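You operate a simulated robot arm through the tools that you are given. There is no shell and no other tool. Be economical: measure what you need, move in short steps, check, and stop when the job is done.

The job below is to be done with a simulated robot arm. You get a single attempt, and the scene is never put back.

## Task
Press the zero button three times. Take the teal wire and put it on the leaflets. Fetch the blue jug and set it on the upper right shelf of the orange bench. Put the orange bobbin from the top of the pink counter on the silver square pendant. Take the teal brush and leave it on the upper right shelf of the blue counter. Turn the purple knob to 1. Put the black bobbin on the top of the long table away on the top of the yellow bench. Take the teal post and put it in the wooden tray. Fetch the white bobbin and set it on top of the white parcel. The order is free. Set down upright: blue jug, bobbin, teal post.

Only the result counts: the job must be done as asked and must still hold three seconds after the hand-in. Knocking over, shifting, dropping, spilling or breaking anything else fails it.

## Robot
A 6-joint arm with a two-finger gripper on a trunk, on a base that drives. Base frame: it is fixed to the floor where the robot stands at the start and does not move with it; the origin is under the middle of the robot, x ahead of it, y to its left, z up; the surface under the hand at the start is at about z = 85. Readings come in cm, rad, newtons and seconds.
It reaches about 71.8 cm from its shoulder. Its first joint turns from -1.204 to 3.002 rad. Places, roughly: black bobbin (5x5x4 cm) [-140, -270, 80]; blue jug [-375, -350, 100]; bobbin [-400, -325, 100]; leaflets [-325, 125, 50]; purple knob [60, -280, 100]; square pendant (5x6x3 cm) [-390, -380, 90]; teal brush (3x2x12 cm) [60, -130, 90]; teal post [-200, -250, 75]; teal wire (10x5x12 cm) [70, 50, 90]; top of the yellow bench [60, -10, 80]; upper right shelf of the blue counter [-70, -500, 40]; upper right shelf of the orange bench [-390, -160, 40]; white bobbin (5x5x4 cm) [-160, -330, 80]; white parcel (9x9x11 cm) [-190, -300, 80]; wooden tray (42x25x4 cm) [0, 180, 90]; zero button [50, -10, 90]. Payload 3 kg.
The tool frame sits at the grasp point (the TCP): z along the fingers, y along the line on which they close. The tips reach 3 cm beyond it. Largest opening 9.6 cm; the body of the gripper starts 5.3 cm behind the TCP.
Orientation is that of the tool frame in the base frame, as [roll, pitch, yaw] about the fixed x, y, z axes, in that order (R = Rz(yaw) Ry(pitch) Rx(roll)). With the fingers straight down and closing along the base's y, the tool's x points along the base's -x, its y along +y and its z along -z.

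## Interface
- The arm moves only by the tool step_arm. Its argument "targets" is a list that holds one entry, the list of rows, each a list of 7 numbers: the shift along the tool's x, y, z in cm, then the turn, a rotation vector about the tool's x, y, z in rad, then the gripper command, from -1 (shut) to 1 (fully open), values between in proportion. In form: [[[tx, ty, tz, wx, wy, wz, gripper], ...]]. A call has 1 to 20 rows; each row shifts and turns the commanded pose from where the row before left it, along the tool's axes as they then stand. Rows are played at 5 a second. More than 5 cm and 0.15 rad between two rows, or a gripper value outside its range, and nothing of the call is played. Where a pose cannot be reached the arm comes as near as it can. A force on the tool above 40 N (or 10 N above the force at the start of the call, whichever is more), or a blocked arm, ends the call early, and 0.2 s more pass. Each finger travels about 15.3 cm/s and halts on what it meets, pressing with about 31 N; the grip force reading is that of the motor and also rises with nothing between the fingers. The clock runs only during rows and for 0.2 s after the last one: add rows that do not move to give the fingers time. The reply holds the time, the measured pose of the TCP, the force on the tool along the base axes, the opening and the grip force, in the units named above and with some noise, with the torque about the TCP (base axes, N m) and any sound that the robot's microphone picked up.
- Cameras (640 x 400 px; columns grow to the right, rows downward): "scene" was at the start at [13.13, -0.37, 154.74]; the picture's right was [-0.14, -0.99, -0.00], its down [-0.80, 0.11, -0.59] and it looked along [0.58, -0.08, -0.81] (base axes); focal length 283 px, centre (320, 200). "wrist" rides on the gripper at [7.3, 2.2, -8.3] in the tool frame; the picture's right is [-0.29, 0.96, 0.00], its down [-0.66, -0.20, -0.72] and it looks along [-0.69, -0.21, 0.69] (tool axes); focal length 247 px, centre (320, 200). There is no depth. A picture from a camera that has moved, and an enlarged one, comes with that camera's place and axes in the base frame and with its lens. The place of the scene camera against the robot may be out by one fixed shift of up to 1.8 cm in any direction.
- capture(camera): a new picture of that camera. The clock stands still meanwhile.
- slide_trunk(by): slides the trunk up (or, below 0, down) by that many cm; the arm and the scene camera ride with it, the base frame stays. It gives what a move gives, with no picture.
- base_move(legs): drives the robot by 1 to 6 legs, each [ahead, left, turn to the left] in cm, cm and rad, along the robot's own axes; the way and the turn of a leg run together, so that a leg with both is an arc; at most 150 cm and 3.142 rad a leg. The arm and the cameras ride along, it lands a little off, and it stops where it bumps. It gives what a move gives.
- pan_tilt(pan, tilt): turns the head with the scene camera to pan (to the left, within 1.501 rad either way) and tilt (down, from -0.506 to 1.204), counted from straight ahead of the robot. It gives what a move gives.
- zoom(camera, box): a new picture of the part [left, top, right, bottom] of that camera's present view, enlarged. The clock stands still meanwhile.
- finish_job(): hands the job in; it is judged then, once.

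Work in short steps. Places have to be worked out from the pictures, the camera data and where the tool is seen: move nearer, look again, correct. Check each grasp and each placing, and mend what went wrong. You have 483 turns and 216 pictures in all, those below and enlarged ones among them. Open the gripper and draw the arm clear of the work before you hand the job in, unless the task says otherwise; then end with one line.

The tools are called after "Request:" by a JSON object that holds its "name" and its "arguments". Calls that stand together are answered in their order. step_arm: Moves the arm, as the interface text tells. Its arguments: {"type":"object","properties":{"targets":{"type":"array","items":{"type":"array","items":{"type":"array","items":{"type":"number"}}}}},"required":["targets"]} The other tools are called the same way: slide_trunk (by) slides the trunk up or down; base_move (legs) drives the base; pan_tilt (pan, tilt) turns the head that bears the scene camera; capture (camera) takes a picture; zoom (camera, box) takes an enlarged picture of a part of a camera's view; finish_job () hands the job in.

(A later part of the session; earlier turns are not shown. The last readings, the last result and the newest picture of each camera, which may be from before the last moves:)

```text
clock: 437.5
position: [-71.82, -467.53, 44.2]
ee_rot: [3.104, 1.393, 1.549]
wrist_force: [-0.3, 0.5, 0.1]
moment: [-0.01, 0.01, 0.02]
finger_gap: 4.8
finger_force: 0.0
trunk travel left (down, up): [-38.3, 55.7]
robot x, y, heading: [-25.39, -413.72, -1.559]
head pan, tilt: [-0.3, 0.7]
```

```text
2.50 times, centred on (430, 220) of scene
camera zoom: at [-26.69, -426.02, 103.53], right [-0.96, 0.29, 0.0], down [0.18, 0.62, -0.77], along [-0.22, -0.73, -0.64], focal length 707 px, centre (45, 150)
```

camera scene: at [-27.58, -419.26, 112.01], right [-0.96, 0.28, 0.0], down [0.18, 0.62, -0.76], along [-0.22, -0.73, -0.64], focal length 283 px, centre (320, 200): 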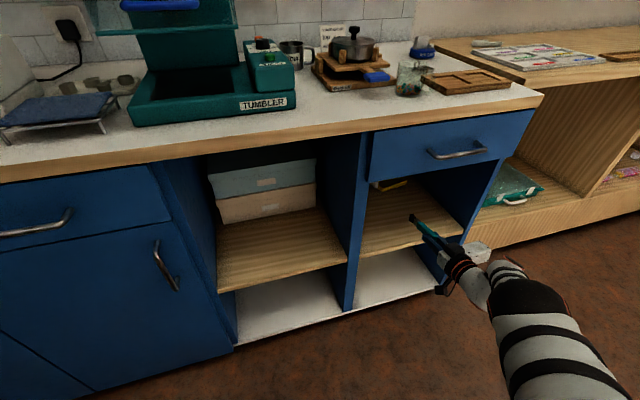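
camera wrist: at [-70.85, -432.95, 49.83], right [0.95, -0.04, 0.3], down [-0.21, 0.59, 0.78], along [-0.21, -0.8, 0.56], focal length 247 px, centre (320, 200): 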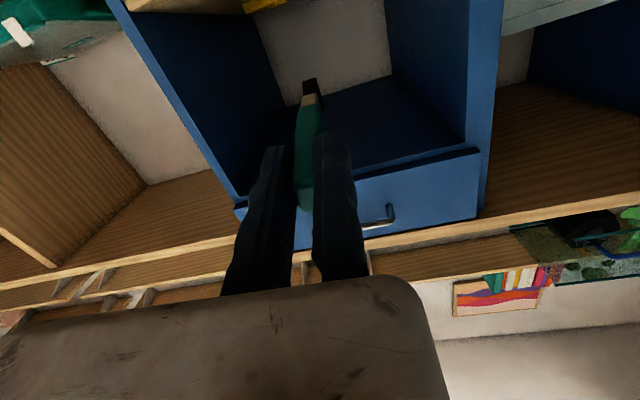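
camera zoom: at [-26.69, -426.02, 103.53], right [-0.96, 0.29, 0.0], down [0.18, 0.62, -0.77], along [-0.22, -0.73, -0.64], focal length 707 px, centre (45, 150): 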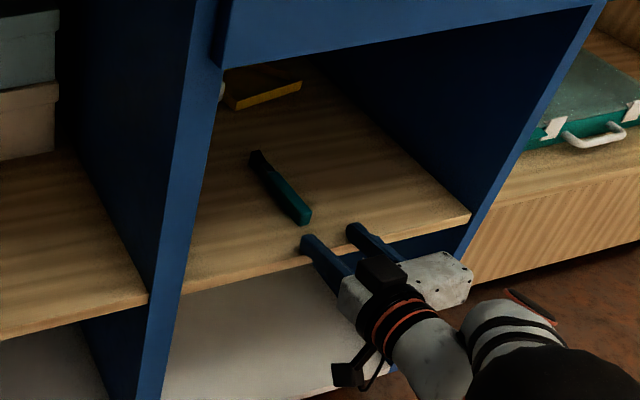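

The brush lies on the shelf. I back off, raise the trunk and set the hand upright again.

Request:
{"name": "base_move", "arguments": {"legs": [[-30, 0, 0]]}}

Request:
{"name": "slide_trunk", "arguments": {"by": 40}}

Request:
{"name": "slide_trunk", "arguments": {"by": 15}}

Request:
{"name": "step_arm", "arguments": {"targets": [[[0, 0, 0, 0, 0.14, 0, 0], [0, 0, 0, 0, 0.14, 0, 0], [0, 0, 0, 0, 0.14, 0, 0], [0, 0, 0, 0, 0.14, 0, 0], [0, 0, 0, 0, 0.14, 0, 0], [0, 0, 0, 0, 0.14, 0, 0], [0, 0, 0, 0, 0.14, 0, 0], [0, 0, 0, 0, 0.14, 0, 0], [0, 0, 0, 0, 0.14, 0, 0], [0, 0, 0, 0, 0.13, 0, 0], [0, 0, 0, 0, 0, 0, 0]]]}}

```text
clock: 439.6
position: [-72.09, -437.28, 44.05]
ee_rot: [3.105, 1.394, 1.549]
wrist_force: [0.6, 0.4, 0.3]
moment: [0.0, 0.0, -0.01]
finger_gap: 4.81
finger_force: 0.0
trunk travel left (down, up): [-38.3, 55.7]
robot x, y, heading: [-25.69, -382.97, -1.56]
head pan, tilt: [-0.3, 0.7]
```

```text
clock: 443.4
position: [-72.09, -437.27, 84.08]
ee_rot: [3.105, 1.393, 1.546]
wrist_force: [-0.8, -0.2, 0.2]
moment: [-0.01, -0.02, 0.01]
finger_gap: 4.81
finger_force: 0.2
trunk travel left (down, up): [-78.3, 15.7]
robot x, y, heading: [-25.77, -383.26, -1.559]
head pan, tilt: [-0.3, 0.7]
```

```text
clock: 445.1
position: [-72.05, -437.24, 99.13]
ee_rot: [3.105, 1.393, 1.546]
wrist_force: [0.4, -0.6, 0.1]
moment: [0.0, 0.02, -0.06]
finger_gap: 4.78
finger_force: 0.0
trunk travel left (down, up): [-93.3, 0.7]
robot x, y, heading: [-25.56, -383.03, -1.562]
head pan, tilt: [-0.3, 0.7]
```

```text
clock: 447.5
position: [-64.55, -434.63, 98.51]
ee_rot: [3.133, -0.002, 1.584]
wrist_force: [0.2, -1.0, 0.6]
moment: [0.0, -0.03, 0.02]
finger_gap: 4.82
finger_force: 0.2
out of reach, approached as far as the arm can: row 1, 2, 3, 6, 7, 8, 9, 10
trunk travel left (down, up): [-93.3, 0.7]
robot x, y, heading: [-25.14, -383.11, -1.56]
head pan, tilt: [-0.3, 0.7]
```

Next the purple knob: I turn to face the counter on the +x side and drive to it for a look.

Request:
{"name": "base_move", "arguments": {"legs": [[0, 0, 1.56], [-10, 115, 0]]}}

Request:
{"name": "pan_tilt", "arguments": {"pan": -0.15, "tilt": 0.65}}

Request:
{"name": "capture", "arguments": {"camera": "scene"}}

```text
clock: 457.3
position: [14.97, -307.09, 98.57]
ee_rot: [3.134, 0.0, 3.139]
wrist_force: [0.7, -0.2, -0.4]
moment: [0.0, 0.0, -0.01]
finger_gap: 4.8
finger_force: 0.0
trunk travel left (down, up): [-93.3, 0.7]
robot x, y, heading: [-35.93, -267.45, -0.004]
head pan, tilt: [-0.3, 0.7]
```

```text
clock: 458.0
position: [14.97, -306.94, 98.54]
ee_rot: [3.134, 0.0, 3.14]
wrist_force: [-0.2, 0.1, -0.3]
moment: [0.0, 0.0, -0.02]
finger_gap: 4.81
finger_force: 0.0
trunk travel left (down, up): [-93.3, 0.7]
robot x, y, heading: [-35.98, -267.37, -0.003]
head pan, tilt: [-0.15, 0.649]
```

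```text
62 pictures are left
camera scene: at [-21.53, -267.9, 158.95], right [-0.15, -0.99, 0.0], down [-0.6, 0.09, -0.8], along [0.79, -0.12, -0.6], focal length 283 px, centre (320, 200)
```

scene: 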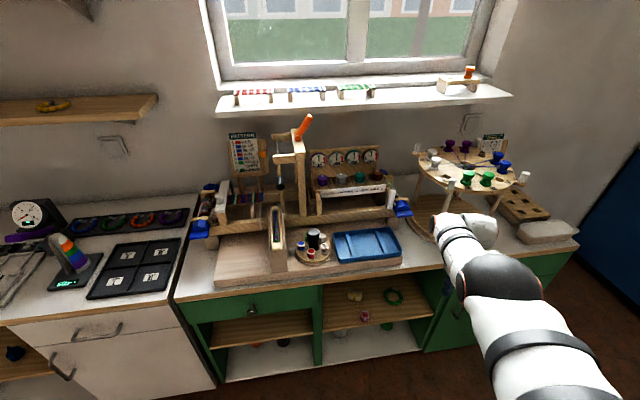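

Request:
{"name": "zoom", "arguments": {"camera": "scene", "box": [285, 130, 415, 220]}}

```text
4.44 times, centred on (350, 175) of scene
camera zoom: at [-21.53, -267.9, 158.95], right [-0.15, -0.99, 0.0], down [-0.6, 0.09, -0.8], along [0.79, -0.12, -0.6], focal length 1257 px, centre (187, 311)
```

zoom: 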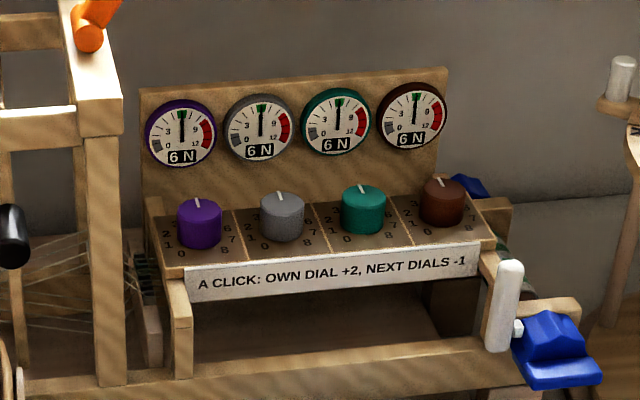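

The purple knob's pointer stands at the top (4 of 0 to 8, 12 o'clock); 1 is three clicks (about 101°) counter-clockwise. A wooden post stands left of it, so I will grip with the fingers closing along x and turn in two grips. I turn the base and hand accordingly.

Request:
{"name": "base_move", "arguments": {"legs": [[0, 0, 0.55]]}}

Request:
{"name": "step_arm", "arguments": {"targets": [[[0, 0, 0, 0, 0, -0.14, 0], [0, 0, 0, 0, 0, -0.14, 0], [0, 0, 0, 0, 0, -0.14, 0], [0, 0, 0, 0, 0, -0.14, 0], [0, 0, 0, 0, 0, -0.14, 0], [0, 0, 0, 0, 0, 0, 0]]]}}

Request:
{"name": "capture", "arguments": {"camera": "wrist"}}

Request:
{"name": "capture", "arguments": {"camera": "scene"}}

```text
clock: 459.9
position: [28.26, -274.07, 98.5]
ee_rot: [3.135, 0.0, -2.586]
wrist_force: [-0.2, 0.1, -0.3]
moment: [0.02, -0.01, 0.01]
finger_gap: 4.82
finger_force: 0.1
trunk travel left (down, up): [-93.3, 0.7]
robot x, y, heading: [-36.12, -267.4, 0.555]
head pan, tilt: [-0.15, 0.649]
```

```text
clock: 461.3
position: [28.26, -274.1, 98.53]
ee_rot: [3.136, 0.006, -1.884]
wrist_force: [-0.4, -0.9, -0.3]
moment: [-0.02, 0.0, 0.01]
finger_gap: 4.78
finger_force: 0.0
trunk travel left (down, up): [-93.3, 0.7]
robot x, y, heading: [-35.86, -267.38, 0.551]
head pan, tilt: [-0.15, 0.649]
```

```text
60 pictures are left
camera wrist: at [23.72, -280.31, 106.79], right [-0.82, 0.57, 0.01], down [0.4, 0.56, 0.73], along [0.41, 0.6, -0.69], focal length 247 px, centre (320, 200)
```

wrist: 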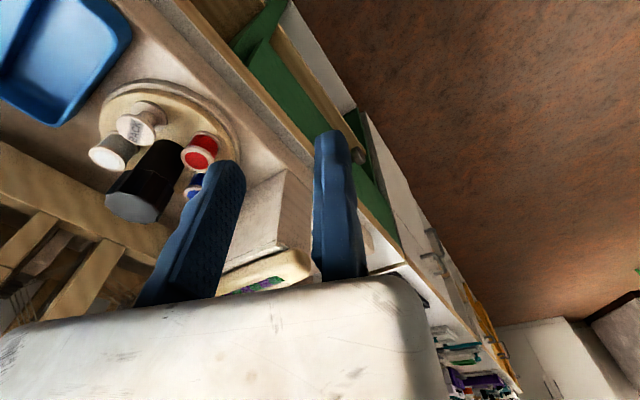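

```text
59 pictures are left
camera scene: at [-22.87, -260.52, 158.95], right [0.39, -0.92, 0.0], down [-0.56, -0.24, -0.8], along [0.73, 0.31, -0.6], focal length 283 px, centre (320, 200)
```

scene: 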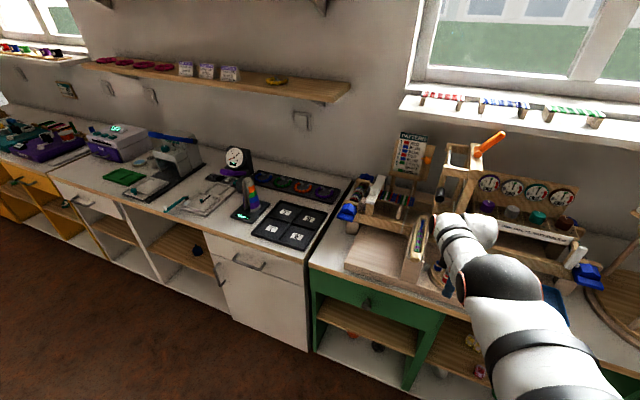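

The knob's top is near z = 102, so the hand must come higher than now. I test how high the arm can go here.

Request:
{"name": "slide_trunk", "arguments": {"by": 0.6}}

Request:
{"name": "step_arm", "arguments": {"targets": [[[0, 0, -3, 0, 0, 0, 0], [0, 0, -3, 0, 0, 0, 0], [0, 0, -3, 0, 0, 0, 0], [0, 0, 0, 0, 0, 0, 0]]]}}

```text
clock: 461.9
position: [28.26, -274.14, 99.08]
ee_rot: [3.137, 0.006, -1.884]
wrist_force: [-0.6, -0.4, -0.6]
moment: [0.02, 0.01, -0.01]
finger_gap: 4.82
finger_force: 0.0
trunk travel left (down, up): [-93.9, 0.1]
robot x, y, heading: [-35.89, -267.17, 0.554]
head pan, tilt: [-0.15, 0.649]
```

```text
clock: 462.9
position: [30.43, -274.05, 107.66]
ee_rot: [3.132, 0.004, -1.888]
wrist_force: [0.2, 0.1, 0.6]
moment: [0.01, 0.02, -0.01]
finger_gap: 4.78
finger_force: 0.0
out of reach, approached as far as the arm can: row 1, 2, 3
trunk travel left (down, up): [-93.9, 0.1]
robot x, y, heading: [-36.33, -267.03, 0.552]
head pan, tilt: [-0.15, 0.649]
```

It can rise. I go up a bit more for clearance over the structure.

Request:
{"name": "step_arm", "arguments": {"targets": [[[0, 0, -3, 0, 0, 0, 0], [0, 0, -2, 0, 0, 0, 0], [0, 0, 0, 0, 0, 0, 0]]]}}

Request:
{"name": "base_move", "arguments": {"legs": [[11, -15.3, 0]]}}

Request:
{"name": "capture", "arguments": {"camera": "wrist"}}

Request:
{"name": "zoom", "arguments": {"camera": "scene", "box": [400, 140, 600, 280]}}

```text
clock: 463.7
position: [31.14, -274.04, 112.45]
ee_rot: [3.134, 0.004, -1.887]
wrist_force: [-0.4, 0.3, 0.3]
moment: [0.01, 0.01, -0.01]
finger_gap: 4.8
finger_force: 0.1
out of reach, approached as far as the arm can: row 1
trunk travel left (down, up): [-93.9, 0.1]
robot x, y, heading: [-36.16, -267.37, 0.551]
head pan, tilt: [-0.15, 0.649]
```

```text
clock: 465.2
position: [48.06, -280.93, 112.68]
ee_rot: [3.139, 0.006, -1.886]
wrist_force: [-0.4, -1.0, 0.1]
moment: [-0.02, 0.0, 0.0]
finger_gap: 4.8
finger_force: 0.1
trunk travel left (down, up): [-93.9, 0.1]
robot x, y, heading: [-18.7, -273.94, 0.554]
head pan, tilt: [-0.15, 0.649]
```

```text
58 pictures are left
camera wrist: at [43.62, -287.19, 120.86], right [-0.82, 0.58, 0.01], down [0.4, 0.56, 0.73], along [0.41, 0.6, -0.69], focal length 247 px, centre (320, 200)
```

wrist: 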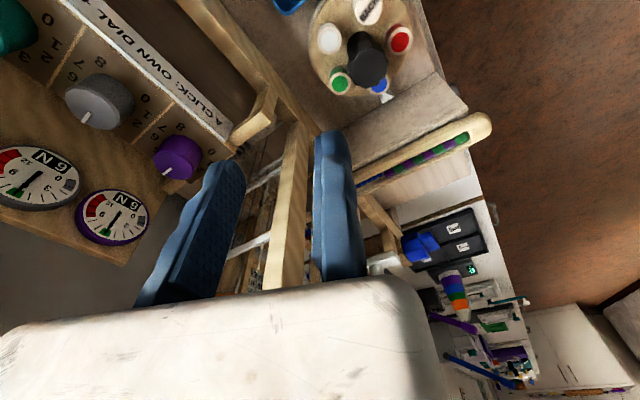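

```text
2.86 times, centred on (500, 210) of scene
camera zoom: at [-5.96, -267.44, 159.58], right [0.39, -0.92, 0.0], down [-0.55, -0.24, -0.8], along [0.73, 0.31, -0.6], focal length 808 px, centre (-194, 171)
```

zoom: 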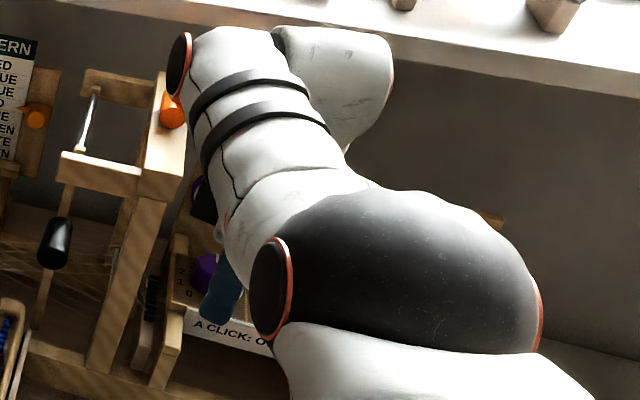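

The purple knob lies at roughly [62.5, -283, 103]. I go closer, still high, and look again.

Request:
{"name": "base_move", "arguments": {"legs": [[6.5, -7.0, 0]]}}

Request:
{"name": "capture", "arguments": {"camera": "wrist"}}

```text
clock: 466.3
position: [57.15, -283.68, 112.59]
ee_rot: [3.139, 0.005, -1.887]
wrist_force: [-1.3, -1.1, -0.7]
moment: [-0.01, -0.04, 0.01]
finger_gap: 4.85
finger_force: 0.0
trunk travel left (down, up): [-93.9, 0.1]
robot x, y, heading: [-9.98, -277.03, 0.557]
head pan, tilt: [-0.15, 0.649]
```

```text
56 pictures are left
camera wrist: at [52.52, -289.79, 120.9], right [-0.82, 0.58, 0.01], down [0.4, 0.56, 0.73], along [0.41, 0.6, -0.69], focal length 247 px, centre (320, 200)
```

wrist: 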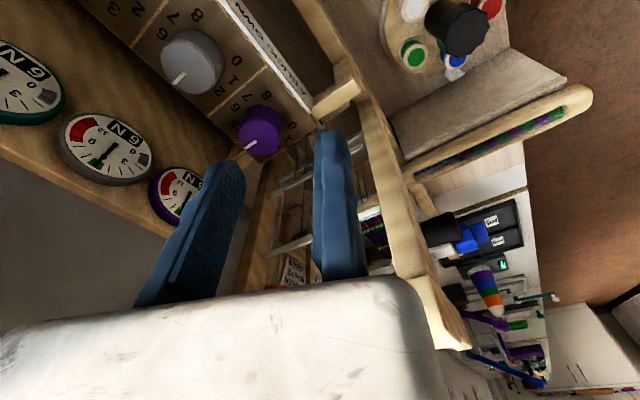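

Knob top at [64.1, -282.9, 101.5], about 3 cm across. I move over it with the fixed finger on its near side, and lower part way.

Request:
{"name": "base_move", "arguments": {"legs": [[5.0, -1.5, 0]]}}

Request:
{"name": "slide_trunk", "arguments": {"by": -6.5}}

Request:
{"name": "capture", "arguments": {"camera": "wrist"}}

```text
clock: 467.3
position: [61.43, -282.76, 112.38]
ee_rot: [3.121, -0.004, -1.883]
wrist_force: [0.3, -1.8, 0.0]
moment: [0.25, 0.01, -0.03]
finger_gap: 4.79
finger_force: 0.0
trunk travel left (down, up): [-93.9, 0.1]
robot x, y, heading: [-5.4, -275.67, 0.551]
head pan, tilt: [-0.15, 0.649]
stopped in leg 1: the force on the tool passed its limit at 140 N (the readings are from after the stop); the commanded pose is now the measured one
```

```text
clock: 468.4
position: [59.93, -282.9, 106.8]
ee_rot: [3.131, 0.004, -1.884]
wrist_force: [-0.6, 0.6, 0.3]
moment: [0.0, 0.01, 0.01]
finger_gap: 4.79
finger_force: 0.2
trunk travel left (down, up): [-87.4, 6.6]
robot x, y, heading: [-5.6, -275.59, 0.551]
head pan, tilt: [-0.15, 0.649]
```

```text
55 pictures are left
camera wrist: at [55.57, -289.26, 115.05], right [-0.82, 0.57, 0.01], down [0.4, 0.56, 0.72], along [0.41, 0.6, -0.69], focal length 247 px, centre (320, 200)
```

wrist: 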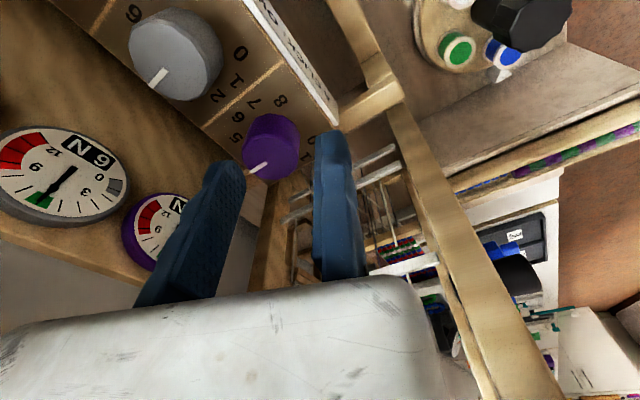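

Something above (probably the window sill) was touched by the wrist while it was high. I check the sill for any change before going on, now lower.

Request:
{"name": "pan_tilt", "arguments": {"pan": -0.35, "tilt": 0.4}}

Request:
{"name": "capture", "arguments": {"camera": "scene"}}

```text
clock: 469.1
position: [59.95, -282.97, 106.79]
ee_rot: [3.133, 0.003, -1.881]
wrist_force: [0.0, 1.0, 0.2]
moment: [-0.01, 0.0, 0.0]
finger_gap: 4.78
finger_force: 0.1
trunk travel left (down, up): [-87.4, 6.6]
robot x, y, heading: [-5.56, -275.56, 0.554]
head pan, tilt: [-0.351, 0.4]
```

```text
54 pictures are left
camera scene: at [6.78, -270.89, 155.48], right [0.2, -0.98, 0.0], down [-0.37, -0.08, -0.93], along [0.91, 0.18, -0.38], focal length 283 px, centre (320, 200)
```

scene: 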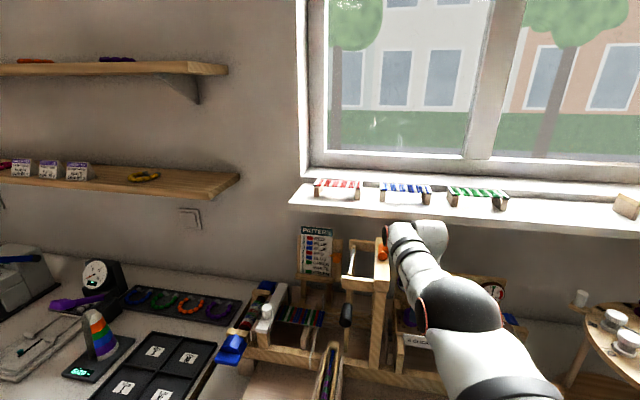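

The sill items are in place. I enlarge the area by the orange lever next to the wrist.

Request:
{"name": "zoom", "arguments": {"camera": "scene", "box": [330, 200, 490, 320]}}

```text
3.33 times, centred on (410, 260) of scene
camera zoom: at [6.78, -270.89, 155.48], right [0.2, -0.98, 0.0], down [-0.37, -0.08, -0.93], along [0.91, 0.18, -0.38], focal length 943 px, centre (20, 0)
```

zoom: 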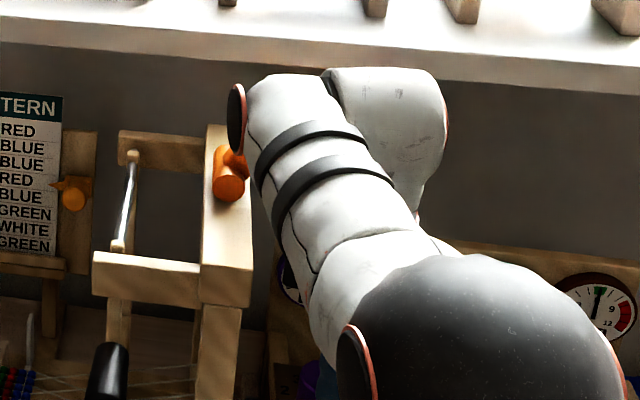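

The wrist's side is right next to the loom's lever, which still is where it was. So I change plan: back off, and use a forward-tilted hand (fingers astride the knob from the front), which keeps the wrist lower and away from the lever.

Request:
{"name": "base_move", "arguments": {"legs": [[-23, 14.1, 0]]}}

Request:
{"name": "base_move", "arguments": {"legs": [[0, 0, -0.3]]}}

Request:
{"name": "step_arm", "arguments": {"targets": [[[0, 0, 0, 0, 0, 0.14, 0], [0, 0, 0, 0, 0, 0.14, 0], [0, 0, 0, 0, 0, 0.14, 0], [0, 0, 0, 0, 0, 0.14, 0], [0, 0, 0, 0, 0, 0.14, 0], [0, 0, 0, 0, -0.133, 0, 0], [0, 0, 0, 0, -0.133, 0, 0], [0, 0, 0, 0, -0.133, 0, 0], [0, 0, 0, 0, -0.133, 0, 0], [0, 0, 0, 0, -0.133, 0, 0], [0, 0, 0, 0, -0.135, 0, 0], [0, 0, 0, 0, 0, 0, 0]]]}}

```text
clock: 471.1
position: [34.58, -282.94, 105.82]
ee_rot: [3.121, -0.003, -1.883]
wrist_force: [0.3, 0.2, 0.2]
moment: [0.0, -0.02, -0.02]
finger_gap: 4.81
finger_force: 0.2
trunk travel left (down, up): [-87.4, 6.6]
robot x, y, heading: [-32.2, -275.62, 0.555]
head pan, tilt: [-0.351, 0.4]
```

```text
clock: 472.4
position: [29.22, -302.49, 105.84]
ee_rot: [3.12, -0.005, -2.184]
wrist_force: [-0.4, -0.4, 0.1]
moment: [0.04, -0.01, 0.01]
finger_gap: 4.8
finger_force: 0.0
trunk travel left (down, up): [-87.4, 6.6]
robot x, y, heading: [-32.16, -275.85, 0.246]
head pan, tilt: [-0.351, 0.4]
```

```text
clock: 475.0
position: [39.45, -305.74, 104.49]
ee_rot: [3.123, 0.787, -2.898]
wrist_force: [0.0, -0.4, -0.1]
moment: [0.0, 0.02, -0.05]
finger_gap: 4.8
finger_force: 0.1
out of reach, approached as far as the arm can: row 6, 7, 8, 9, 10, 11
trunk travel left (down, up): [-87.4, 6.6]
robot x, y, heading: [-32.23, -275.59, 0.251]
head pan, tilt: [-0.351, 0.4]
```

The hand is tilted 45° forward. I come in line with the knob first sideways, then partly forward, and look.

Request:
{"name": "base_move", "arguments": {"legs": [[6.1, 23.7, 0], [13.0, -3.3, 0]]}}

Request:
{"name": "capture", "arguments": {"camera": "wrist"}}

```text
clock: 477.7
position: [52.52, -281.34, 104.51]
ee_rot: [3.124, 0.786, -2.897]
wrist_force: [0.3, 0.2, 1.5]
moment: [0.02, -0.02, 0.02]
finger_gap: 4.81
finger_force: 0.1
trunk travel left (down, up): [-87.4, 6.6]
robot x, y, heading: [-19.5, -251.54, 0.25]
head pan, tilt: [-0.351, 0.4]
```

```text
52 pictures are left
camera wrist: at [41.12, -281.96, 105.2], right [-0.04, 0.97, 0.22], down [0.01, -0.22, 0.98], along [1.0, 0.04, 0.0], focal length 247 px, centre (320, 200)
```

wrist: 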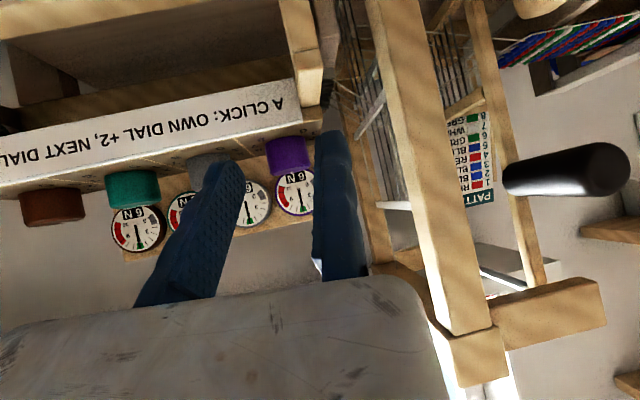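

The knob spans z of about 99.3 to 102.2. To keep the gripper's body off the wooden post, I will come from further right: I back off, shift and turn the base by 0.5 rad so the hand points about 43° left of +x.

Request:
{"name": "base_move", "arguments": {"legs": [[-13.6, 3.5, 0], [-9.4, -36.8, 0], [0, 0, 0.5]]}}

Request:
{"name": "step_arm", "arguments": {"targets": [[[0, 0, 0, -0.078, 0, -0.078, 0], [0, 0, 0, -0.078, 0, -0.078, 0], [0, 0, 0, -0.078, 0, -0.078, 0], [0, 0, 0, -0.078, 0, -0.078, 0], [0, 0, 0, -0.078, 0, -0.078, 0], [0, 0, 0, 0, 0, 0, 0]]]}}

```text
clock: 482.5
position: [43.99, -281.78, 104.32]
ee_rot: [3.12, 0.785, -2.403]
wrist_force: [-0.3, 0.0, 0.8]
moment: [0.01, -0.01, 0.01]
finger_gap: 4.81
finger_force: 0.2
trunk travel left (down, up): [-87.4, 6.6]
robot x, y, heading: [-33.08, -289.11, 0.744]
head pan, tilt: [-0.351, 0.4]
```

```text
clock: 483.9
position: [37.85, -279.29, 104.38]
ee_rot: [3.122, 0.791, -1.849]
wrist_force: [-0.4, -0.1, 0.4]
moment: [-0.02, 0.03, -0.02]
finger_gap: 4.82
finger_force: 0.1
out of reach, approached as far as the arm can: row 1, 2, 3, 4, 5
trunk travel left (down, up): [-87.4, 6.6]
robot x, y, heading: [-33.26, -289.44, 0.747]
head pan, tilt: [-0.351, 0.4]
```

Rotation works but pulled the hand in by 6 cm at that extension. I turn back from this nearer spot to see whether the position then holds.

Request:
{"name": "step_arm", "arguments": {"targets": [[[0, 0, 0, 0.083, 0, 0.083, 0], [0, 0, 0, 0.083, 0, 0.083, 0], [0, 0, 0, 0.083, 0, 0.083, 0], [0, 0, 0, 0.083, 0, 0.083, 0], [0, 0, 0, 0.083, 0, 0.083, 0], [0, 0, 0, 0, 0, 0, 0]]]}}

Request:
{"name": "step_arm", "arguments": {"targets": [[[0, 0, 0, -0.083, 0, -0.083, 0], [0, 0, 0, -0.083, 0, -0.083, 0], [0, 0, 0, -0.083, 0, -0.083, 0], [0, 0, 0, -0.083, 0, -0.083, 0], [0, 0, 0, -0.083, 0, -0.083, 0], [0, 0, 0, 0, 0, 0, 0]]]}}

```text
clock: 485.3
position: [43.38, -278.43, 102.99]
ee_rot: [3.12, 0.783, -2.438]
wrist_force: [0.3, 0.0, -0.6]
moment: [-0.03, 0.0, -0.02]
finger_gap: 4.82
finger_force: 0.1
out of reach, approached as far as the arm can: row 1, 2, 3, 4, 5
trunk travel left (down, up): [-87.4, 6.6]
robot x, y, heading: [-33.81, -289.75, 0.749]
head pan, tilt: [-0.351, 0.4]
```

```text
clock: 486.7
position: [37.34, -277.23, 103.64]
ee_rot: [3.12, 0.792, -1.847]
wrist_force: [0.0, -0.2, -0.1]
moment: [0.0, 0.01, 0.02]
finger_gap: 4.83
finger_force: 0.1
out of reach, approached as far as the arm can: row 1, 2, 3, 4, 5
trunk travel left (down, up): [-87.4, 6.6]
robot x, y, heading: [-33.26, -289.56, 0.747]
head pan, tilt: [-0.351, 0.4]
```

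The hand is near the top of its range relative to the trunk. I raise the trunk and lower the arm to gain freedom, then test the turn again.

Request:
{"name": "slide_trunk", "arguments": {"by": 6.5}}

Request:
{"name": "step_arm", "arguments": {"targets": [[[2.5, 0, 2.45, 0, 0, 0, 0], [2.5, 0, 2.45, 0, 0, 0, 0], [0, 0, 0, 0, 0, 0, 0], [0, 0, 0, 0.083, 0, 0.083, 0], [0, 0, 0, 0.083, 0, 0.083, 0], [0, 0, 0, 0.083, 0, 0.083, 0], [0, 0, 0, 0.083, 0, 0.083, 0], [0, 0, 0, 0.083, 0, 0.083, 0], [0, 0, 0, 0, 0, 0, 0]]]}}

Request:
{"name": "step_arm", "arguments": {"targets": [[[0, 0, 0, -0.083, 0, -0.083, 0], [0, 0, 0, -0.083, 0, -0.083, 0], [0, 0, 0, -0.083, 0, -0.083, 0], [0, 0, 0, -0.083, 0, -0.083, 0], [0, 0, 0, -0.083, 0, -0.083, 0], [0, 0, 0, 0, 0, 0, 0]]]}}

```text
clock: 487.7
position: [37.25, -277.15, 109.91]
ee_rot: [3.123, 0.791, -1.848]
wrist_force: [0.6, -0.1, 0.2]
moment: [-0.03, -0.01, 0.04]
finger_gap: 4.81
finger_force: 0.0
trunk travel left (down, up): [-93.9, 0.1]
robot x, y, heading: [-33.52, -289.76, 0.747]
head pan, tilt: [-0.351, 0.4]
```

```text
clock: 489.7
position: [35.95, -276.96, 104.38]
ee_rot: [3.121, 0.784, -2.438]
wrist_force: [0.4, -0.7, 0.3]
moment: [0.0, -0.02, 0.01]
finger_gap: 4.81
finger_force: 0.0
out of reach, approached as far as the arm can: row 2
trunk travel left (down, up): [-93.9, 0.1]
robot x, y, heading: [-33.39, -289.63, 0.746]
head pan, tilt: [-0.351, 0.4]
```

```text
clock: 491.1
position: [35.93, -276.78, 104.46]
ee_rot: [3.122, 0.793, -1.845]
wrist_force: [-0.3, -0.1, -0.3]
moment: [-0.03, -0.01, 0.04]
finger_gap: 4.8
finger_force: 0.0
trunk travel left (down, up): [-93.9, 0.1]
robot x, y, heading: [-33.61, -289.53, 0.744]
head pan, tilt: [-0.351, 0.4]
```

The turn now holds position. I turn back to the start angle, rise 1.5 cm if possible, and drive toward the knob, stopping short.

Request:
{"name": "step_arm", "arguments": {"targets": [[[0, 0, 0, 0.083, 0, 0.083, -0.1], [0, 0, 0, 0.083, 0, 0.083, -0.1], [0, 0, 0, 0.083, 0, 0.083, -0.1], [0, 0, 0, 0.083, 0, 0.083, -0.1], [0, 0, 0, 0.083, 0, 0.083, -0.1], [-1.0, 0, -1.0, 0, 0, 0, -0.1], [0, 0, 0, 0, 0, 0, -0.1]]]}}

Request:
{"name": "base_move", "arguments": {"legs": [[9.5, -15.0, 0]]}}

Request:
{"name": "capture", "arguments": {"camera": "wrist"}}

```text
clock: 492.7
position: [35.85, -276.77, 105.83]
ee_rot: [3.121, 0.786, -2.438]
wrist_force: [-0.1, 0.7, -0.1]
moment: [-0.05, 0.01, -0.02]
finger_gap: 4.31
finger_force: 0.0
trunk travel left (down, up): [-93.9, 0.1]
robot x, y, heading: [-33.4, -289.82, 0.744]
head pan, tilt: [-0.351, 0.4]
```

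```text
clock: 494.2
position: [53.07, -281.47, 105.83]
ee_rot: [3.123, 0.785, -2.436]
wrist_force: [0.5, 0.3, 0.9]
moment: [0.0, 0.0, 0.02]
finger_gap: 4.29
finger_force: 0.0
trunk travel left (down, up): [-93.9, 0.1]
robot x, y, heading: [-15.88, -294.49, 0.75]
head pan, tilt: [-0.351, 0.4]
```

```text
51 pictures are left
camera wrist: at [43.05, -287.08, 106.61], right [-0.47, 0.85, 0.22], down [0.11, -0.19, 0.98], along [0.87, 0.49, 0.0], focal length 247 px, centre (320, 200)
```

wrist: 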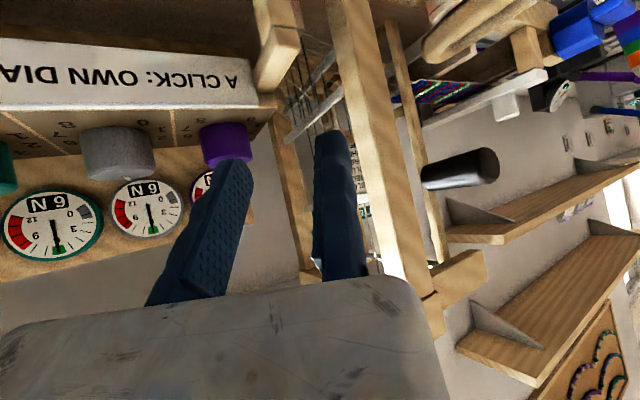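

All clear of the post. I drive on to be over the knob, with the tips still above its top.

Request:
{"name": "base_move", "arguments": {"legs": [[6.5, -6.8, 0]]}}

Request:
{"name": "capture", "arguments": {"camera": "wrist"}}

```text
clock: 495.4
position: [62.29, -282.03, 106.01]
ee_rot: [3.123, 0.785, -2.433]
wrist_force: [0.3, 0.1, -0.8]
moment: [0.0, -0.01, 0.0]
finger_gap: 4.32
finger_force: 0.1
trunk travel left (down, up): [-93.9, 0.1]
robot x, y, heading: [-6.67, -295.13, 0.747]
head pan, tilt: [-0.351, 0.4]
```

```text
50 pictures are left
camera wrist: at [52.47, -287.6, 106.62], right [-0.47, 0.85, 0.22], down [0.11, -0.19, 0.98], along [0.87, 0.49, 0.0], focal length 247 px, centre (320, 200)
```

wrist: 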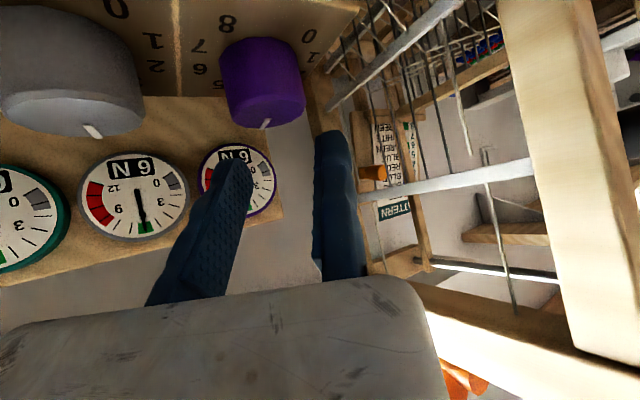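

The knob is about 4.2 cm across, so I open to 6.2 cm, shift 0.8 cm toward the fixed-finger side and lower 2.8 cm.

Request:
{"name": "step_arm", "arguments": {"targets": [[[0, 0.8, 0, 0, 0, 0, 0.3], [0, 0, 0, 0, 0, 0, 0.3]]]}}

Request:
{"name": "slide_trunk", "arguments": {"by": -2.6}}

Request:
{"name": "capture", "arguments": {"camera": "wrist"}}

```text
clock: 495.9
position: [61.97, -281.47, 105.83]
ee_rot: [3.121, 0.784, -2.435]
wrist_force: [-0.2, 1.0, 0.7]
moment: [0.0, 0.04, -0.01]
finger_gap: 6.24
finger_force: 0.1
trunk travel left (down, up): [-93.9, 0.1]
robot x, y, heading: [-6.23, -294.95, 0.752]
head pan, tilt: [-0.351, 0.4]
```

```text
clock: 496.7
position: [62.01, -281.53, 103.1]
ee_rot: [3.122, 0.785, -2.434]
wrist_force: [0.0, -0.5, 0.2]
moment: [0.0, 0.0, -0.02]
finger_gap: 6.25
finger_force: 0.1
trunk travel left (down, up): [-91.3, 2.7]
robot x, y, heading: [-6.39, -294.96, 0.75]
head pan, tilt: [-0.351, 0.4]
```

```text
49 pictures are left
camera wrist: at [52.12, -287.05, 103.9], right [-0.47, 0.85, 0.22], down [0.11, -0.19, 0.98], along [0.87, 0.49, -0.01], focal length 247 px, centre (320, 200)
```

wrist: 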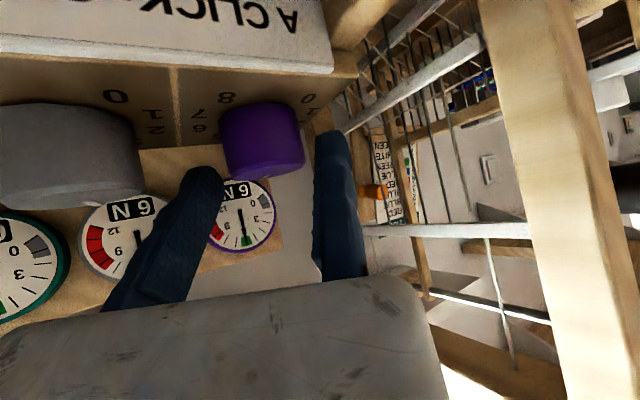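

The knob is between the fingers. I close on it.

Request:
{"name": "step_arm", "arguments": {"targets": [[[0, 0, 0, 0, 0, 0, 0], [0, 0, 0, 0, 0, 0, -0.3], [0, 0, 0, 0, 0, 0, -0.6], [0, 0, 0, 0, 0, 0, -0.6]]]}}

Request:
{"name": "capture", "arguments": {"camera": "wrist"}}

```text
clock: 497.7
position: [62.35, -282.08, 103.26]
ee_rot: [3.122, 0.783, -2.435]
wrist_force: [13.4, -14.6, 6.9]
moment: [-1.25, -0.25, -0.05]
finger_gap: 3.66
finger_force: 44.7
trunk travel left (down, up): [-91.3, 2.7]
robot x, y, heading: [-6.52, -295.26, 0.75]
head pan, tilt: [-0.351, 0.4]
```

```text
48 pictures are left
camera wrist: at [52.43, -287.58, 103.89], right [-0.47, 0.85, 0.22], down [0.11, -0.19, 0.98], along [0.87, 0.49, 0.0], focal length 247 px, centre (320, 200)
```

wrist: 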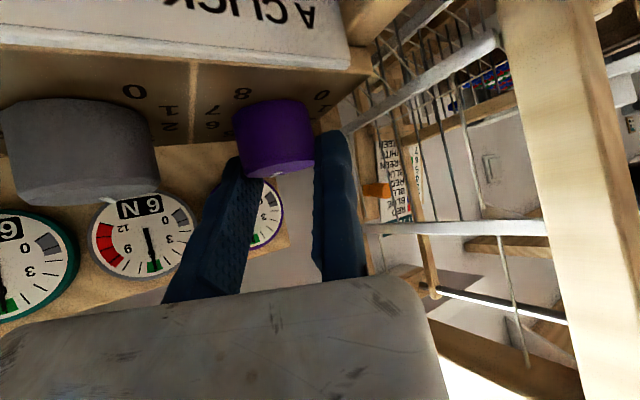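

Gripped at 3.7 cm. I turn 0.585 rad (one third, about one click) counter-clockwise about the knob's axis.

Request:
{"name": "step_arm", "arguments": {"targets": [[[0, -0.4, 0, 0, 0, 0, -0.6], [0.151, -0.092, -0.151, -0.083, 0, -0.083, -0.6], [0.151, -0.092, -0.151, -0.083, 0, -0.083, -0.6], [0.151, -0.092, -0.151, -0.083, 0, -0.083, -0.6], [0.151, -0.092, -0.151, -0.083, 0, -0.083, -0.6], [0.151, -0.092, -0.151, -0.083, 0, -0.083, -0.6], [0, 0, 0, 0, 0, 0, -0.6]]]}}

Request:
{"name": "capture", "arguments": {"camera": "wrist"}}

```text
clock: 499.3
position: [62.07, -283.13, 103.15]
ee_rot: [3.119, 0.792, -1.845]
wrist_force: [3.5, -8.4, 2.2]
moment: [-1.17, -0.4, -0.14]
finger_gap: 3.63
finger_force: 45.4
trunk travel left (down, up): [-91.3, 2.7]
robot x, y, heading: [-6.35, -294.97, 0.748]
head pan, tilt: [-0.351, 0.4]
```

```text
47 pictures are left
camera wrist: at [56.95, -293.16, 103.8], right [-0.87, 0.44, 0.22], down [0.2, -0.11, 0.97], along [0.46, 0.89, 0.0], focal length 247 px, centre (320, 200)
```

wrist: 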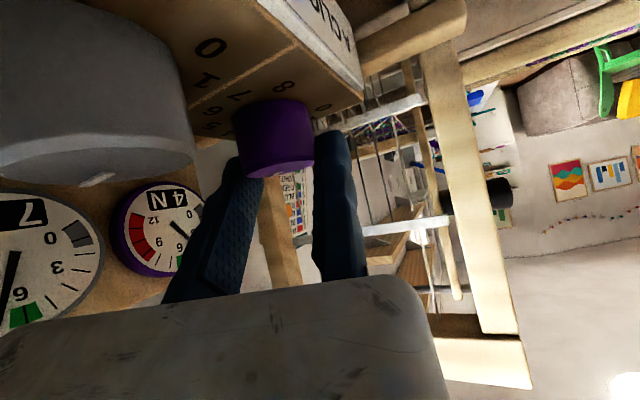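

One click done: the purple dial went from 6 to 4. The camera comes near the grey knob, so I open, turn back around the knob, and grip again.

Request:
{"name": "step_arm", "arguments": {"targets": [[[0, 0, 0, 0, 0, 0, 0], [0, 0, 0, 0, 0, 0, 0.3], [0, 0.4, 0, 0, 0, 0, 0.3], [0, 0, 0, 0, 0, 0, 0.3]]]}}

Request:
{"name": "step_arm", "arguments": {"targets": [[[-0.199, 0.063, 0.199, 0.083, 0, 0.083, 0.3], [-0.199, 0.063, 0.199, 0.083, 0, 0.083, 0.3], [-0.199, 0.063, 0.199, 0.083, 0, 0.083, 0.3], [-0.199, 0.063, 0.199, 0.083, 0, 0.083, 0.3], [-0.199, 0.063, 0.199, 0.083, 0, 0.083, 0.3], [0, 0, 0, 0, 0, 0, 0.3]]]}}

Request:
{"name": "capture", "arguments": {"camera": "wrist"}}

```text
clock: 500.3
position: [61.67, -282.86, 103.17]
ee_rot: [3.123, 0.792, -1.846]
wrist_force: [-0.2, -0.4, 0.5]
moment: [0.02, 0.02, -0.02]
finger_gap: 6.24
finger_force: 0.0
trunk travel left (down, up): [-91.3, 2.7]
robot x, y, heading: [-6.57, -295.06, 0.751]
head pan, tilt: [-0.351, 0.4]
```

```text
clock: 501.7
position: [61.98, -281.5, 103.2]
ee_rot: [3.119, 0.784, -2.437]
wrist_force: [0.3, -0.4, 0.6]
moment: [-0.02, -0.02, 0.0]
finger_gap: 6.24
finger_force: 0.0
trunk travel left (down, up): [-91.3, 2.7]
robot x, y, heading: [-6.33, -295.02, 0.749]
head pan, tilt: [-0.351, 0.4]
```

```text
46 pictures are left
camera wrist: at [52.11, -287.02, 103.93], right [-0.47, 0.85, 0.22], down [0.11, -0.19, 0.98], along [0.87, 0.49, -0.01], focal length 247 px, centre (320, 200)
```

wrist: 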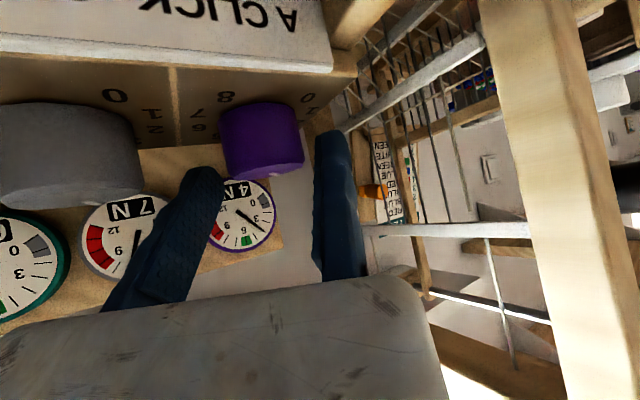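

The hand is back and the dial still shows 4. I grip and turn the second third.

Request:
{"name": "step_arm", "arguments": {"targets": [[[0, 0, 0, 0, 0, 0, 0], [0, 0, 0, 0, 0, 0, -0.3], [0, 0, 0, 0, 0, 0, -0.6], [0, -0.4, 0, 0, 0, 0, -0.6], [0, 0, 0, 0, 0, 0, -0.6]]]}}

Request:
{"name": "step_arm", "arguments": {"targets": [[[0.151, -0.092, -0.151, -0.083, 0, -0.083, -0.6], [0.151, -0.092, -0.151, -0.083, 0, -0.083, -0.6], [0.151, -0.092, -0.151, -0.083, 0, -0.083, -0.6], [0.151, -0.092, -0.151, -0.083, 0, -0.083, -0.6], [0.151, -0.092, -0.151, -0.083, 0, -0.083, -0.6], [0, 0, 0, 0, 0, 0, -0.6]]]}}

Request:
{"name": "capture", "arguments": {"camera": "wrist"}}

```text
clock: 502.9
position: [62.44, -281.96, 103.18]
ee_rot: [3.119, 0.783, -2.435]
wrist_force: [3.5, -10.7, 1.2]
moment: [-0.83, -0.31, -0.09]
finger_gap: 3.76
finger_force: 44.8
trunk travel left (down, up): [-91.3, 2.7]
robot x, y, heading: [-6.68, -295.6, 0.75]
head pan, tilt: [-0.351, 0.4]
```

```text
clock: 504.3
position: [62.13, -283.04, 103.21]
ee_rot: [3.124, 0.793, -1.846]
wrist_force: [1.8, -7.4, 2.9]
moment: [-0.74, -0.15, -0.08]
finger_gap: 3.69
finger_force: 45.5
trunk travel left (down, up): [-91.3, 2.7]
robot x, y, heading: [-6.54, -295.15, 0.751]
head pan, tilt: [-0.351, 0.4]
```

```text
45 pictures are left
camera wrist: at [56.94, -293.1, 103.79], right [-0.87, 0.44, 0.22], down [0.2, -0.11, 0.97], along [0.46, 0.89, 0.01], focal length 247 px, centre (320, 200)
```

wrist: 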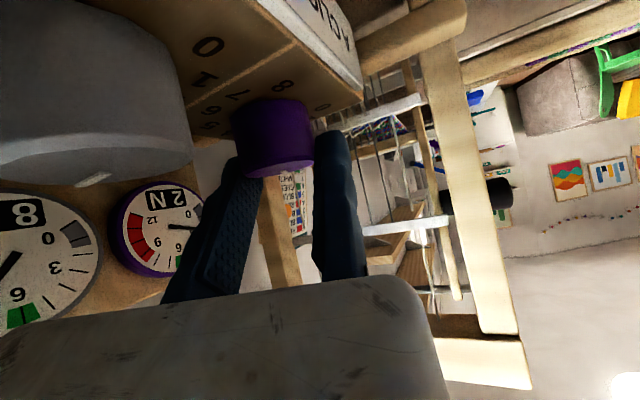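

The purple dial shows 2 now: two clicks done. I go back for the third.

Request:
{"name": "step_arm", "arguments": {"targets": [[[0, 0, 0, 0, 0, 0, 0], [0, 0, 0, 0, 0, 0, 0.3], [0, 0.4, 0, 0, 0, 0, 0.3], [0, 0, 0, 0, 0, 0, 0.3]]]}}

Request:
{"name": "step_arm", "arguments": {"targets": [[[-0.199, 0.063, 0.199, 0.083, 0, 0.083, 0.3], [-0.199, 0.063, 0.199, 0.083, 0, 0.083, 0.3], [-0.199, 0.063, 0.199, 0.083, 0, 0.083, 0.3], [-0.199, 0.063, 0.199, 0.083, 0, 0.083, 0.3], [-0.199, 0.063, 0.199, 0.083, 0, 0.083, 0.3], [0, 0, 0, 0, 0, 0, 0.3]]]}}

Request:
{"name": "slide_trunk", "arguments": {"by": 2.6}}

Request:
{"name": "zoom", "arguments": {"camera": "wrist", "box": [150, 0, 350, 180]}}

```text
clock: 505.3
position: [61.71, -282.63, 103.14]
ee_rot: [3.122, 0.793, -1.844]
wrist_force: [-0.4, -0.3, 0.6]
moment: [0.0, -0.03, 0.01]
finger_gap: 6.24
finger_force: 0.0
trunk travel left (down, up): [-91.3, 2.7]
robot x, y, heading: [-6.46, -295.06, 0.747]
head pan, tilt: [-0.351, 0.4]
```

```text
clock: 506.7
position: [62.05, -281.34, 103.19]
ee_rot: [3.121, 0.785, -2.436]
wrist_force: [0.1, 0.3, -0.5]
moment: [0.04, 0.01, -0.01]
finger_gap: 6.26
finger_force: 0.1
trunk travel left (down, up): [-91.3, 2.7]
robot x, y, heading: [-6.24, -295.06, 0.747]
head pan, tilt: [-0.351, 0.4]
```

```text
clock: 507.4
position: [62.11, -281.28, 105.87]
ee_rot: [3.12, 0.782, -2.434]
wrist_force: [-0.3, -0.3, -0.2]
moment: [0.01, 0.0, 0.01]
finger_gap: 6.24
finger_force: 0.1
trunk travel left (down, up): [-93.9, 0.1]
robot x, y, heading: [-6.46, -294.76, 0.747]
head pan, tilt: [-0.351, 0.4]
```

```text
2.22 times, centred on (250, 90) of wrist
camera zoom: at [52.18, -286.94, 106.58], right [-0.47, 0.85, 0.22], down [0.11, -0.19, 0.98], along [0.87, 0.49, -0.01], focal length 549 px, centre (476, 444)
```

zoom: 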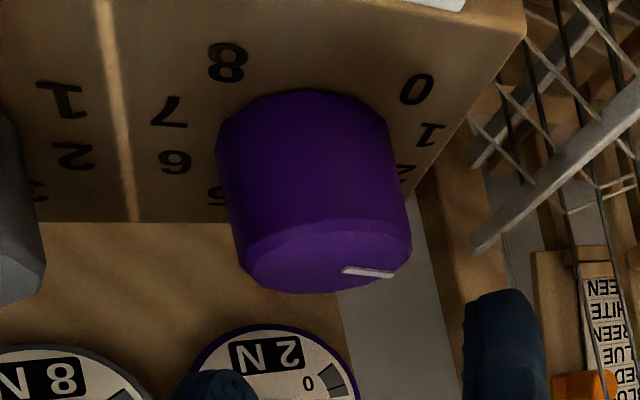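

The pointer now stands about 70° left of straight back, i.e. at 2. I lower again and make the last third.

Request:
{"name": "slide_trunk", "arguments": {"by": -2.6}}

Request:
{"name": "step_arm", "arguments": {"targets": [[[0, 0, 0, 0, 0, 0, 0], [0, 0, 0, 0, 0, 0, -0.3], [0, 0, 0, 0, 0, 0, -0.6], [0, -0.4, 0, 0, 0, 0, -0.6], [0, 0, 0, 0, 0, 0, -0.6]]]}}

Request:
{"name": "step_arm", "arguments": {"targets": [[[0.151, -0.092, -0.151, -0.083, 0, -0.083, -0.6], [0.151, -0.092, -0.151, -0.083, 0, -0.083, -0.6], [0.151, -0.092, -0.151, -0.083, 0, -0.083, -0.6], [0.151, -0.092, -0.151, -0.083, 0, -0.083, -0.6], [0.151, -0.092, -0.151, -0.083, 0, -0.083, -0.6], [0, 0, 0, 0, 0, 0, -0.6]]]}}

Request:
{"name": "step_arm", "arguments": {"targets": [[[0, 0, 0, 0, 0, 0, 0], [0, 0, 0, 0, 0, 0, 0.3], [0, 0.4, 0, 0, 0, 0, 0.3], [0, 0, 0, 0, 0, 0, 0.3]]]}}

Request:
{"name": "slide_trunk", "arguments": {"by": 2.6}}

Request:
{"name": "capture", "arguments": {"camera": "wrist"}}

```text
clock: 508.1
position: [62.05, -281.43, 103.33]
ee_rot: [3.122, 0.785, -2.432]
wrist_force: [0.2, -0.3, -0.3]
moment: [0.01, 0.05, 0.02]
finger_gap: 6.24
finger_force: 0.1
trunk travel left (down, up): [-91.3, 2.7]
robot x, y, heading: [-6.37, -295.14, 0.748]
head pan, tilt: [-0.351, 0.4]
```

```text
clock: 509.3
position: [62.5, -281.85, 103.16]
ee_rot: [3.117, 0.784, -2.436]
wrist_force: [3.8, -7.4, -1.3]
moment: [-0.25, -0.75, -0.04]
finger_gap: 3.76
finger_force: 45.4
trunk travel left (down, up): [-91.3, 2.7]
robot x, y, heading: [-6.42, -295.21, 0.75]
head pan, tilt: [-0.351, 0.4]
```

```text
clock: 510.7
position: [62.03, -282.96, 103.18]
ee_rot: [3.124, 0.793, -1.845]
wrist_force: [-1.6, -7.0, -1.2]
moment: [-1.09, -0.09, -0.11]
finger_gap: 3.73
finger_force: 45.3
trunk travel left (down, up): [-91.3, 2.7]
robot x, y, heading: [-6.39, -295.25, 0.754]
head pan, tilt: [-0.351, 0.4]
```

```text
clock: 511.7
position: [61.69, -282.62, 103.17]
ee_rot: [3.123, 0.792, -1.845]
wrist_force: [-1.1, 0.9, 0.1]
moment: [0.01, -0.01, 0.01]
finger_gap: 6.21
finger_force: 0.1
trunk travel left (down, up): [-91.3, 2.7]
robot x, y, heading: [-6.37, -295.01, 0.747]
head pan, tilt: [-0.351, 0.4]
```

```text
clock: 512.4
position: [61.82, -282.67, 105.79]
ee_rot: [3.123, 0.792, -1.845]
wrist_force: [-0.2, -0.7, -0.2]
moment: [0.01, 0.02, 0.03]
finger_gap: 6.24
finger_force: 0.2
trunk travel left (down, up): [-93.9, 0.1]
robot x, y, heading: [-6.63, -295.43, 0.751]
head pan, tilt: [-0.351, 0.4]
```

```text
43 pictures are left
camera wrist: at [56.59, -292.7, 106.45], right [-0.87, 0.44, 0.22], down [0.2, -0.1, 0.97], along [0.46, 0.89, 0.0], focal length 247 px, centre (320, 200)
```

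wrist: 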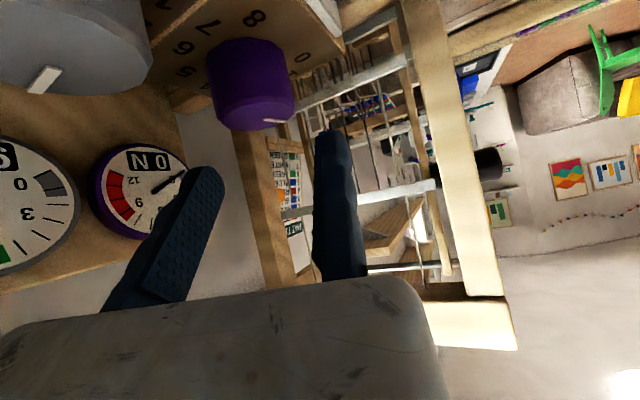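

The purple dial reads 0 after three clicks, so the knob is at 1. I lift a bit more and back away.

Request:
{"name": "step_arm", "arguments": {"targets": [[[-1.0, 0, -1.0, 0, 0, 0, 0.3], [-0.7, 0, -0.7, 0, 0, 0, 0.3], [0, 0, 0, 0, 0, 0, 0.3]]]}}

Request:
{"name": "base_move", "arguments": {"legs": [[-22, 20.5, 0]]}}

Request:
{"name": "pan_tilt", "arguments": {"pan": -0.75, "tilt": 0.5}}

Request:
{"name": "capture", "arguments": {"camera": "scene"}}

```text
clock: 513.2
position: [61.77, -282.61, 108.39]
ee_rot: [3.123, 0.791, -1.847]
wrist_force: [0.6, 0.3, 0.0]
moment: [0.0, 0.01, -0.03]
finger_gap: 6.25
finger_force: 0.0
trunk travel left (down, up): [-93.9, 0.1]
robot x, y, heading: [-6.4, -295.47, 0.751]
head pan, tilt: [-0.351, 0.4]
```

```text
clock: 515.3
position: [32.43, -283.32, 108.16]
ee_rot: [3.122, 0.791, -1.853]
wrist_force: [0.3, -0.3, -0.1]
moment: [0.02, 0.02, 0.05]
finger_gap: 6.23
finger_force: 0.0
trunk travel left (down, up): [-93.9, 0.1]
robot x, y, heading: [-36.21, -295.05, 0.74]
head pan, tilt: [-0.351, 0.4]
```

```text
clock: 516.1
position: [32.26, -283.26, 108.21]
ee_rot: [3.122, 0.791, -1.851]
wrist_force: [0.6, -0.4, 0.5]
moment: [0.01, -0.01, -0.04]
finger_gap: 6.24
finger_force: 0.0
trunk travel left (down, up): [-93.9, 0.1]
robot x, y, heading: [-36.2, -295.14, 0.743]
head pan, tilt: [-0.75, 0.499]
```

```text
42 pictures are left
camera scene: at [-22.52, -291.22, 160.9], right [-0.01, -1.0, 0.0], down [-0.48, 0.0, -0.88], along [0.88, -0.01, -0.48], focal length 283 px, centre (320, 200)
```

scene: 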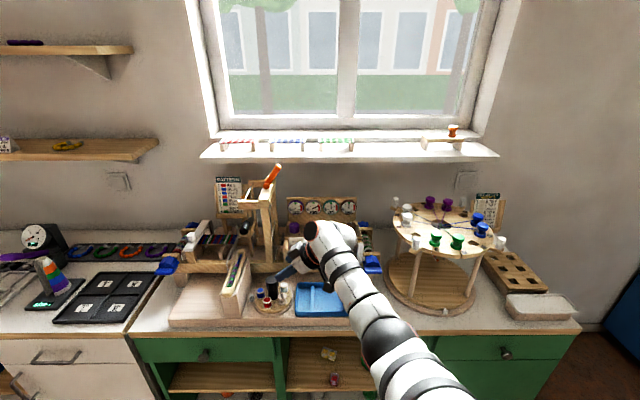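

All looks as it should. Next the black bobbin on the long table: I set the hand upright and turn round to face the table.

Request:
{"name": "step_arm", "arguments": {"targets": [[[0, 0, 0, 0, 0.132, 0, 0.3], [0, 0, 0, 0, 0.132, 0, 0.3], [0, 0, 0, 0, 0.132, 0, 0.3], [0, 0, 0, 0, 0.132, 0, 0.3], [0, 0, 0, 0, 0.132, 0, 0.3], [0, 0, 0, 0.018, 0.13, 0, 0.3], [0, 0, 0, 0, 0, 0, 0.3]]]}}

Request:
{"name": "base_move", "arguments": {"legs": [[0, 0, 1.5], [0, 0, 1.54]]}}

Request:
{"name": "pan_tilt", "arguments": {"pan": -0.5, "tilt": 0.7}}

Request:
{"name": "capture", "arguments": {"camera": "scene"}}

```text
clock: 517.7
position: [29.29, -283.95, 108.69]
ee_rot: [-3.139, 0.002, -1.839]
wrist_force: [0.1, -0.3, -0.8]
moment: [-0.02, -0.02, -0.02]
finger_gap: 6.25
finger_force: 0.0
out of reach, approached as far as the arm can: row 4, 5, 6
trunk travel left (down, up): [-93.9, 0.1]
robot x, y, heading: [-36.19, -295.41, 0.74]
head pan, tilt: [-0.75, 0.499]
```

```text
clock: 525.6
position: [-102.23, -301.21, 108.68]
ee_rot: [-3.138, 0.002, 1.221]
wrist_force: [-0.9, 0.3, 1.4]
moment: [0.0, 0.01, 0.01]
finger_gap: 6.25
finger_force: 0.0
trunk travel left (down, up): [-93.9, 0.1]
robot x, y, heading: [-35.89, -295.32, -2.482]
head pan, tilt: [-0.75, 0.499]
```

```text
clock: 526.4
position: [-102.16, -301.25, 108.59]
ee_rot: [-3.138, -0.001, 1.224]
wrist_force: [-0.4, -0.4, 0.4]
moment: [-0.02, 0.02, 0.0]
finger_gap: 6.25
finger_force: 0.1
trunk travel left (down, up): [-93.9, 0.1]
robot x, y, heading: [-36.38, -295.33, -2.482]
head pan, tilt: [-0.499, 0.7]
```

```text
41 pictures are left
camera scene: at [-47.63, -298.97, 159.12], right [-0.16, 0.99, 0.0], down [0.64, 0.1, -0.77], along [-0.76, -0.12, -0.64], focal length 283 px, centre (320, 200)
```

scene: 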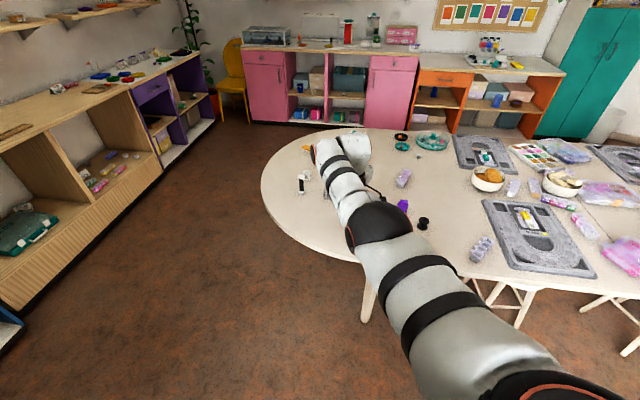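

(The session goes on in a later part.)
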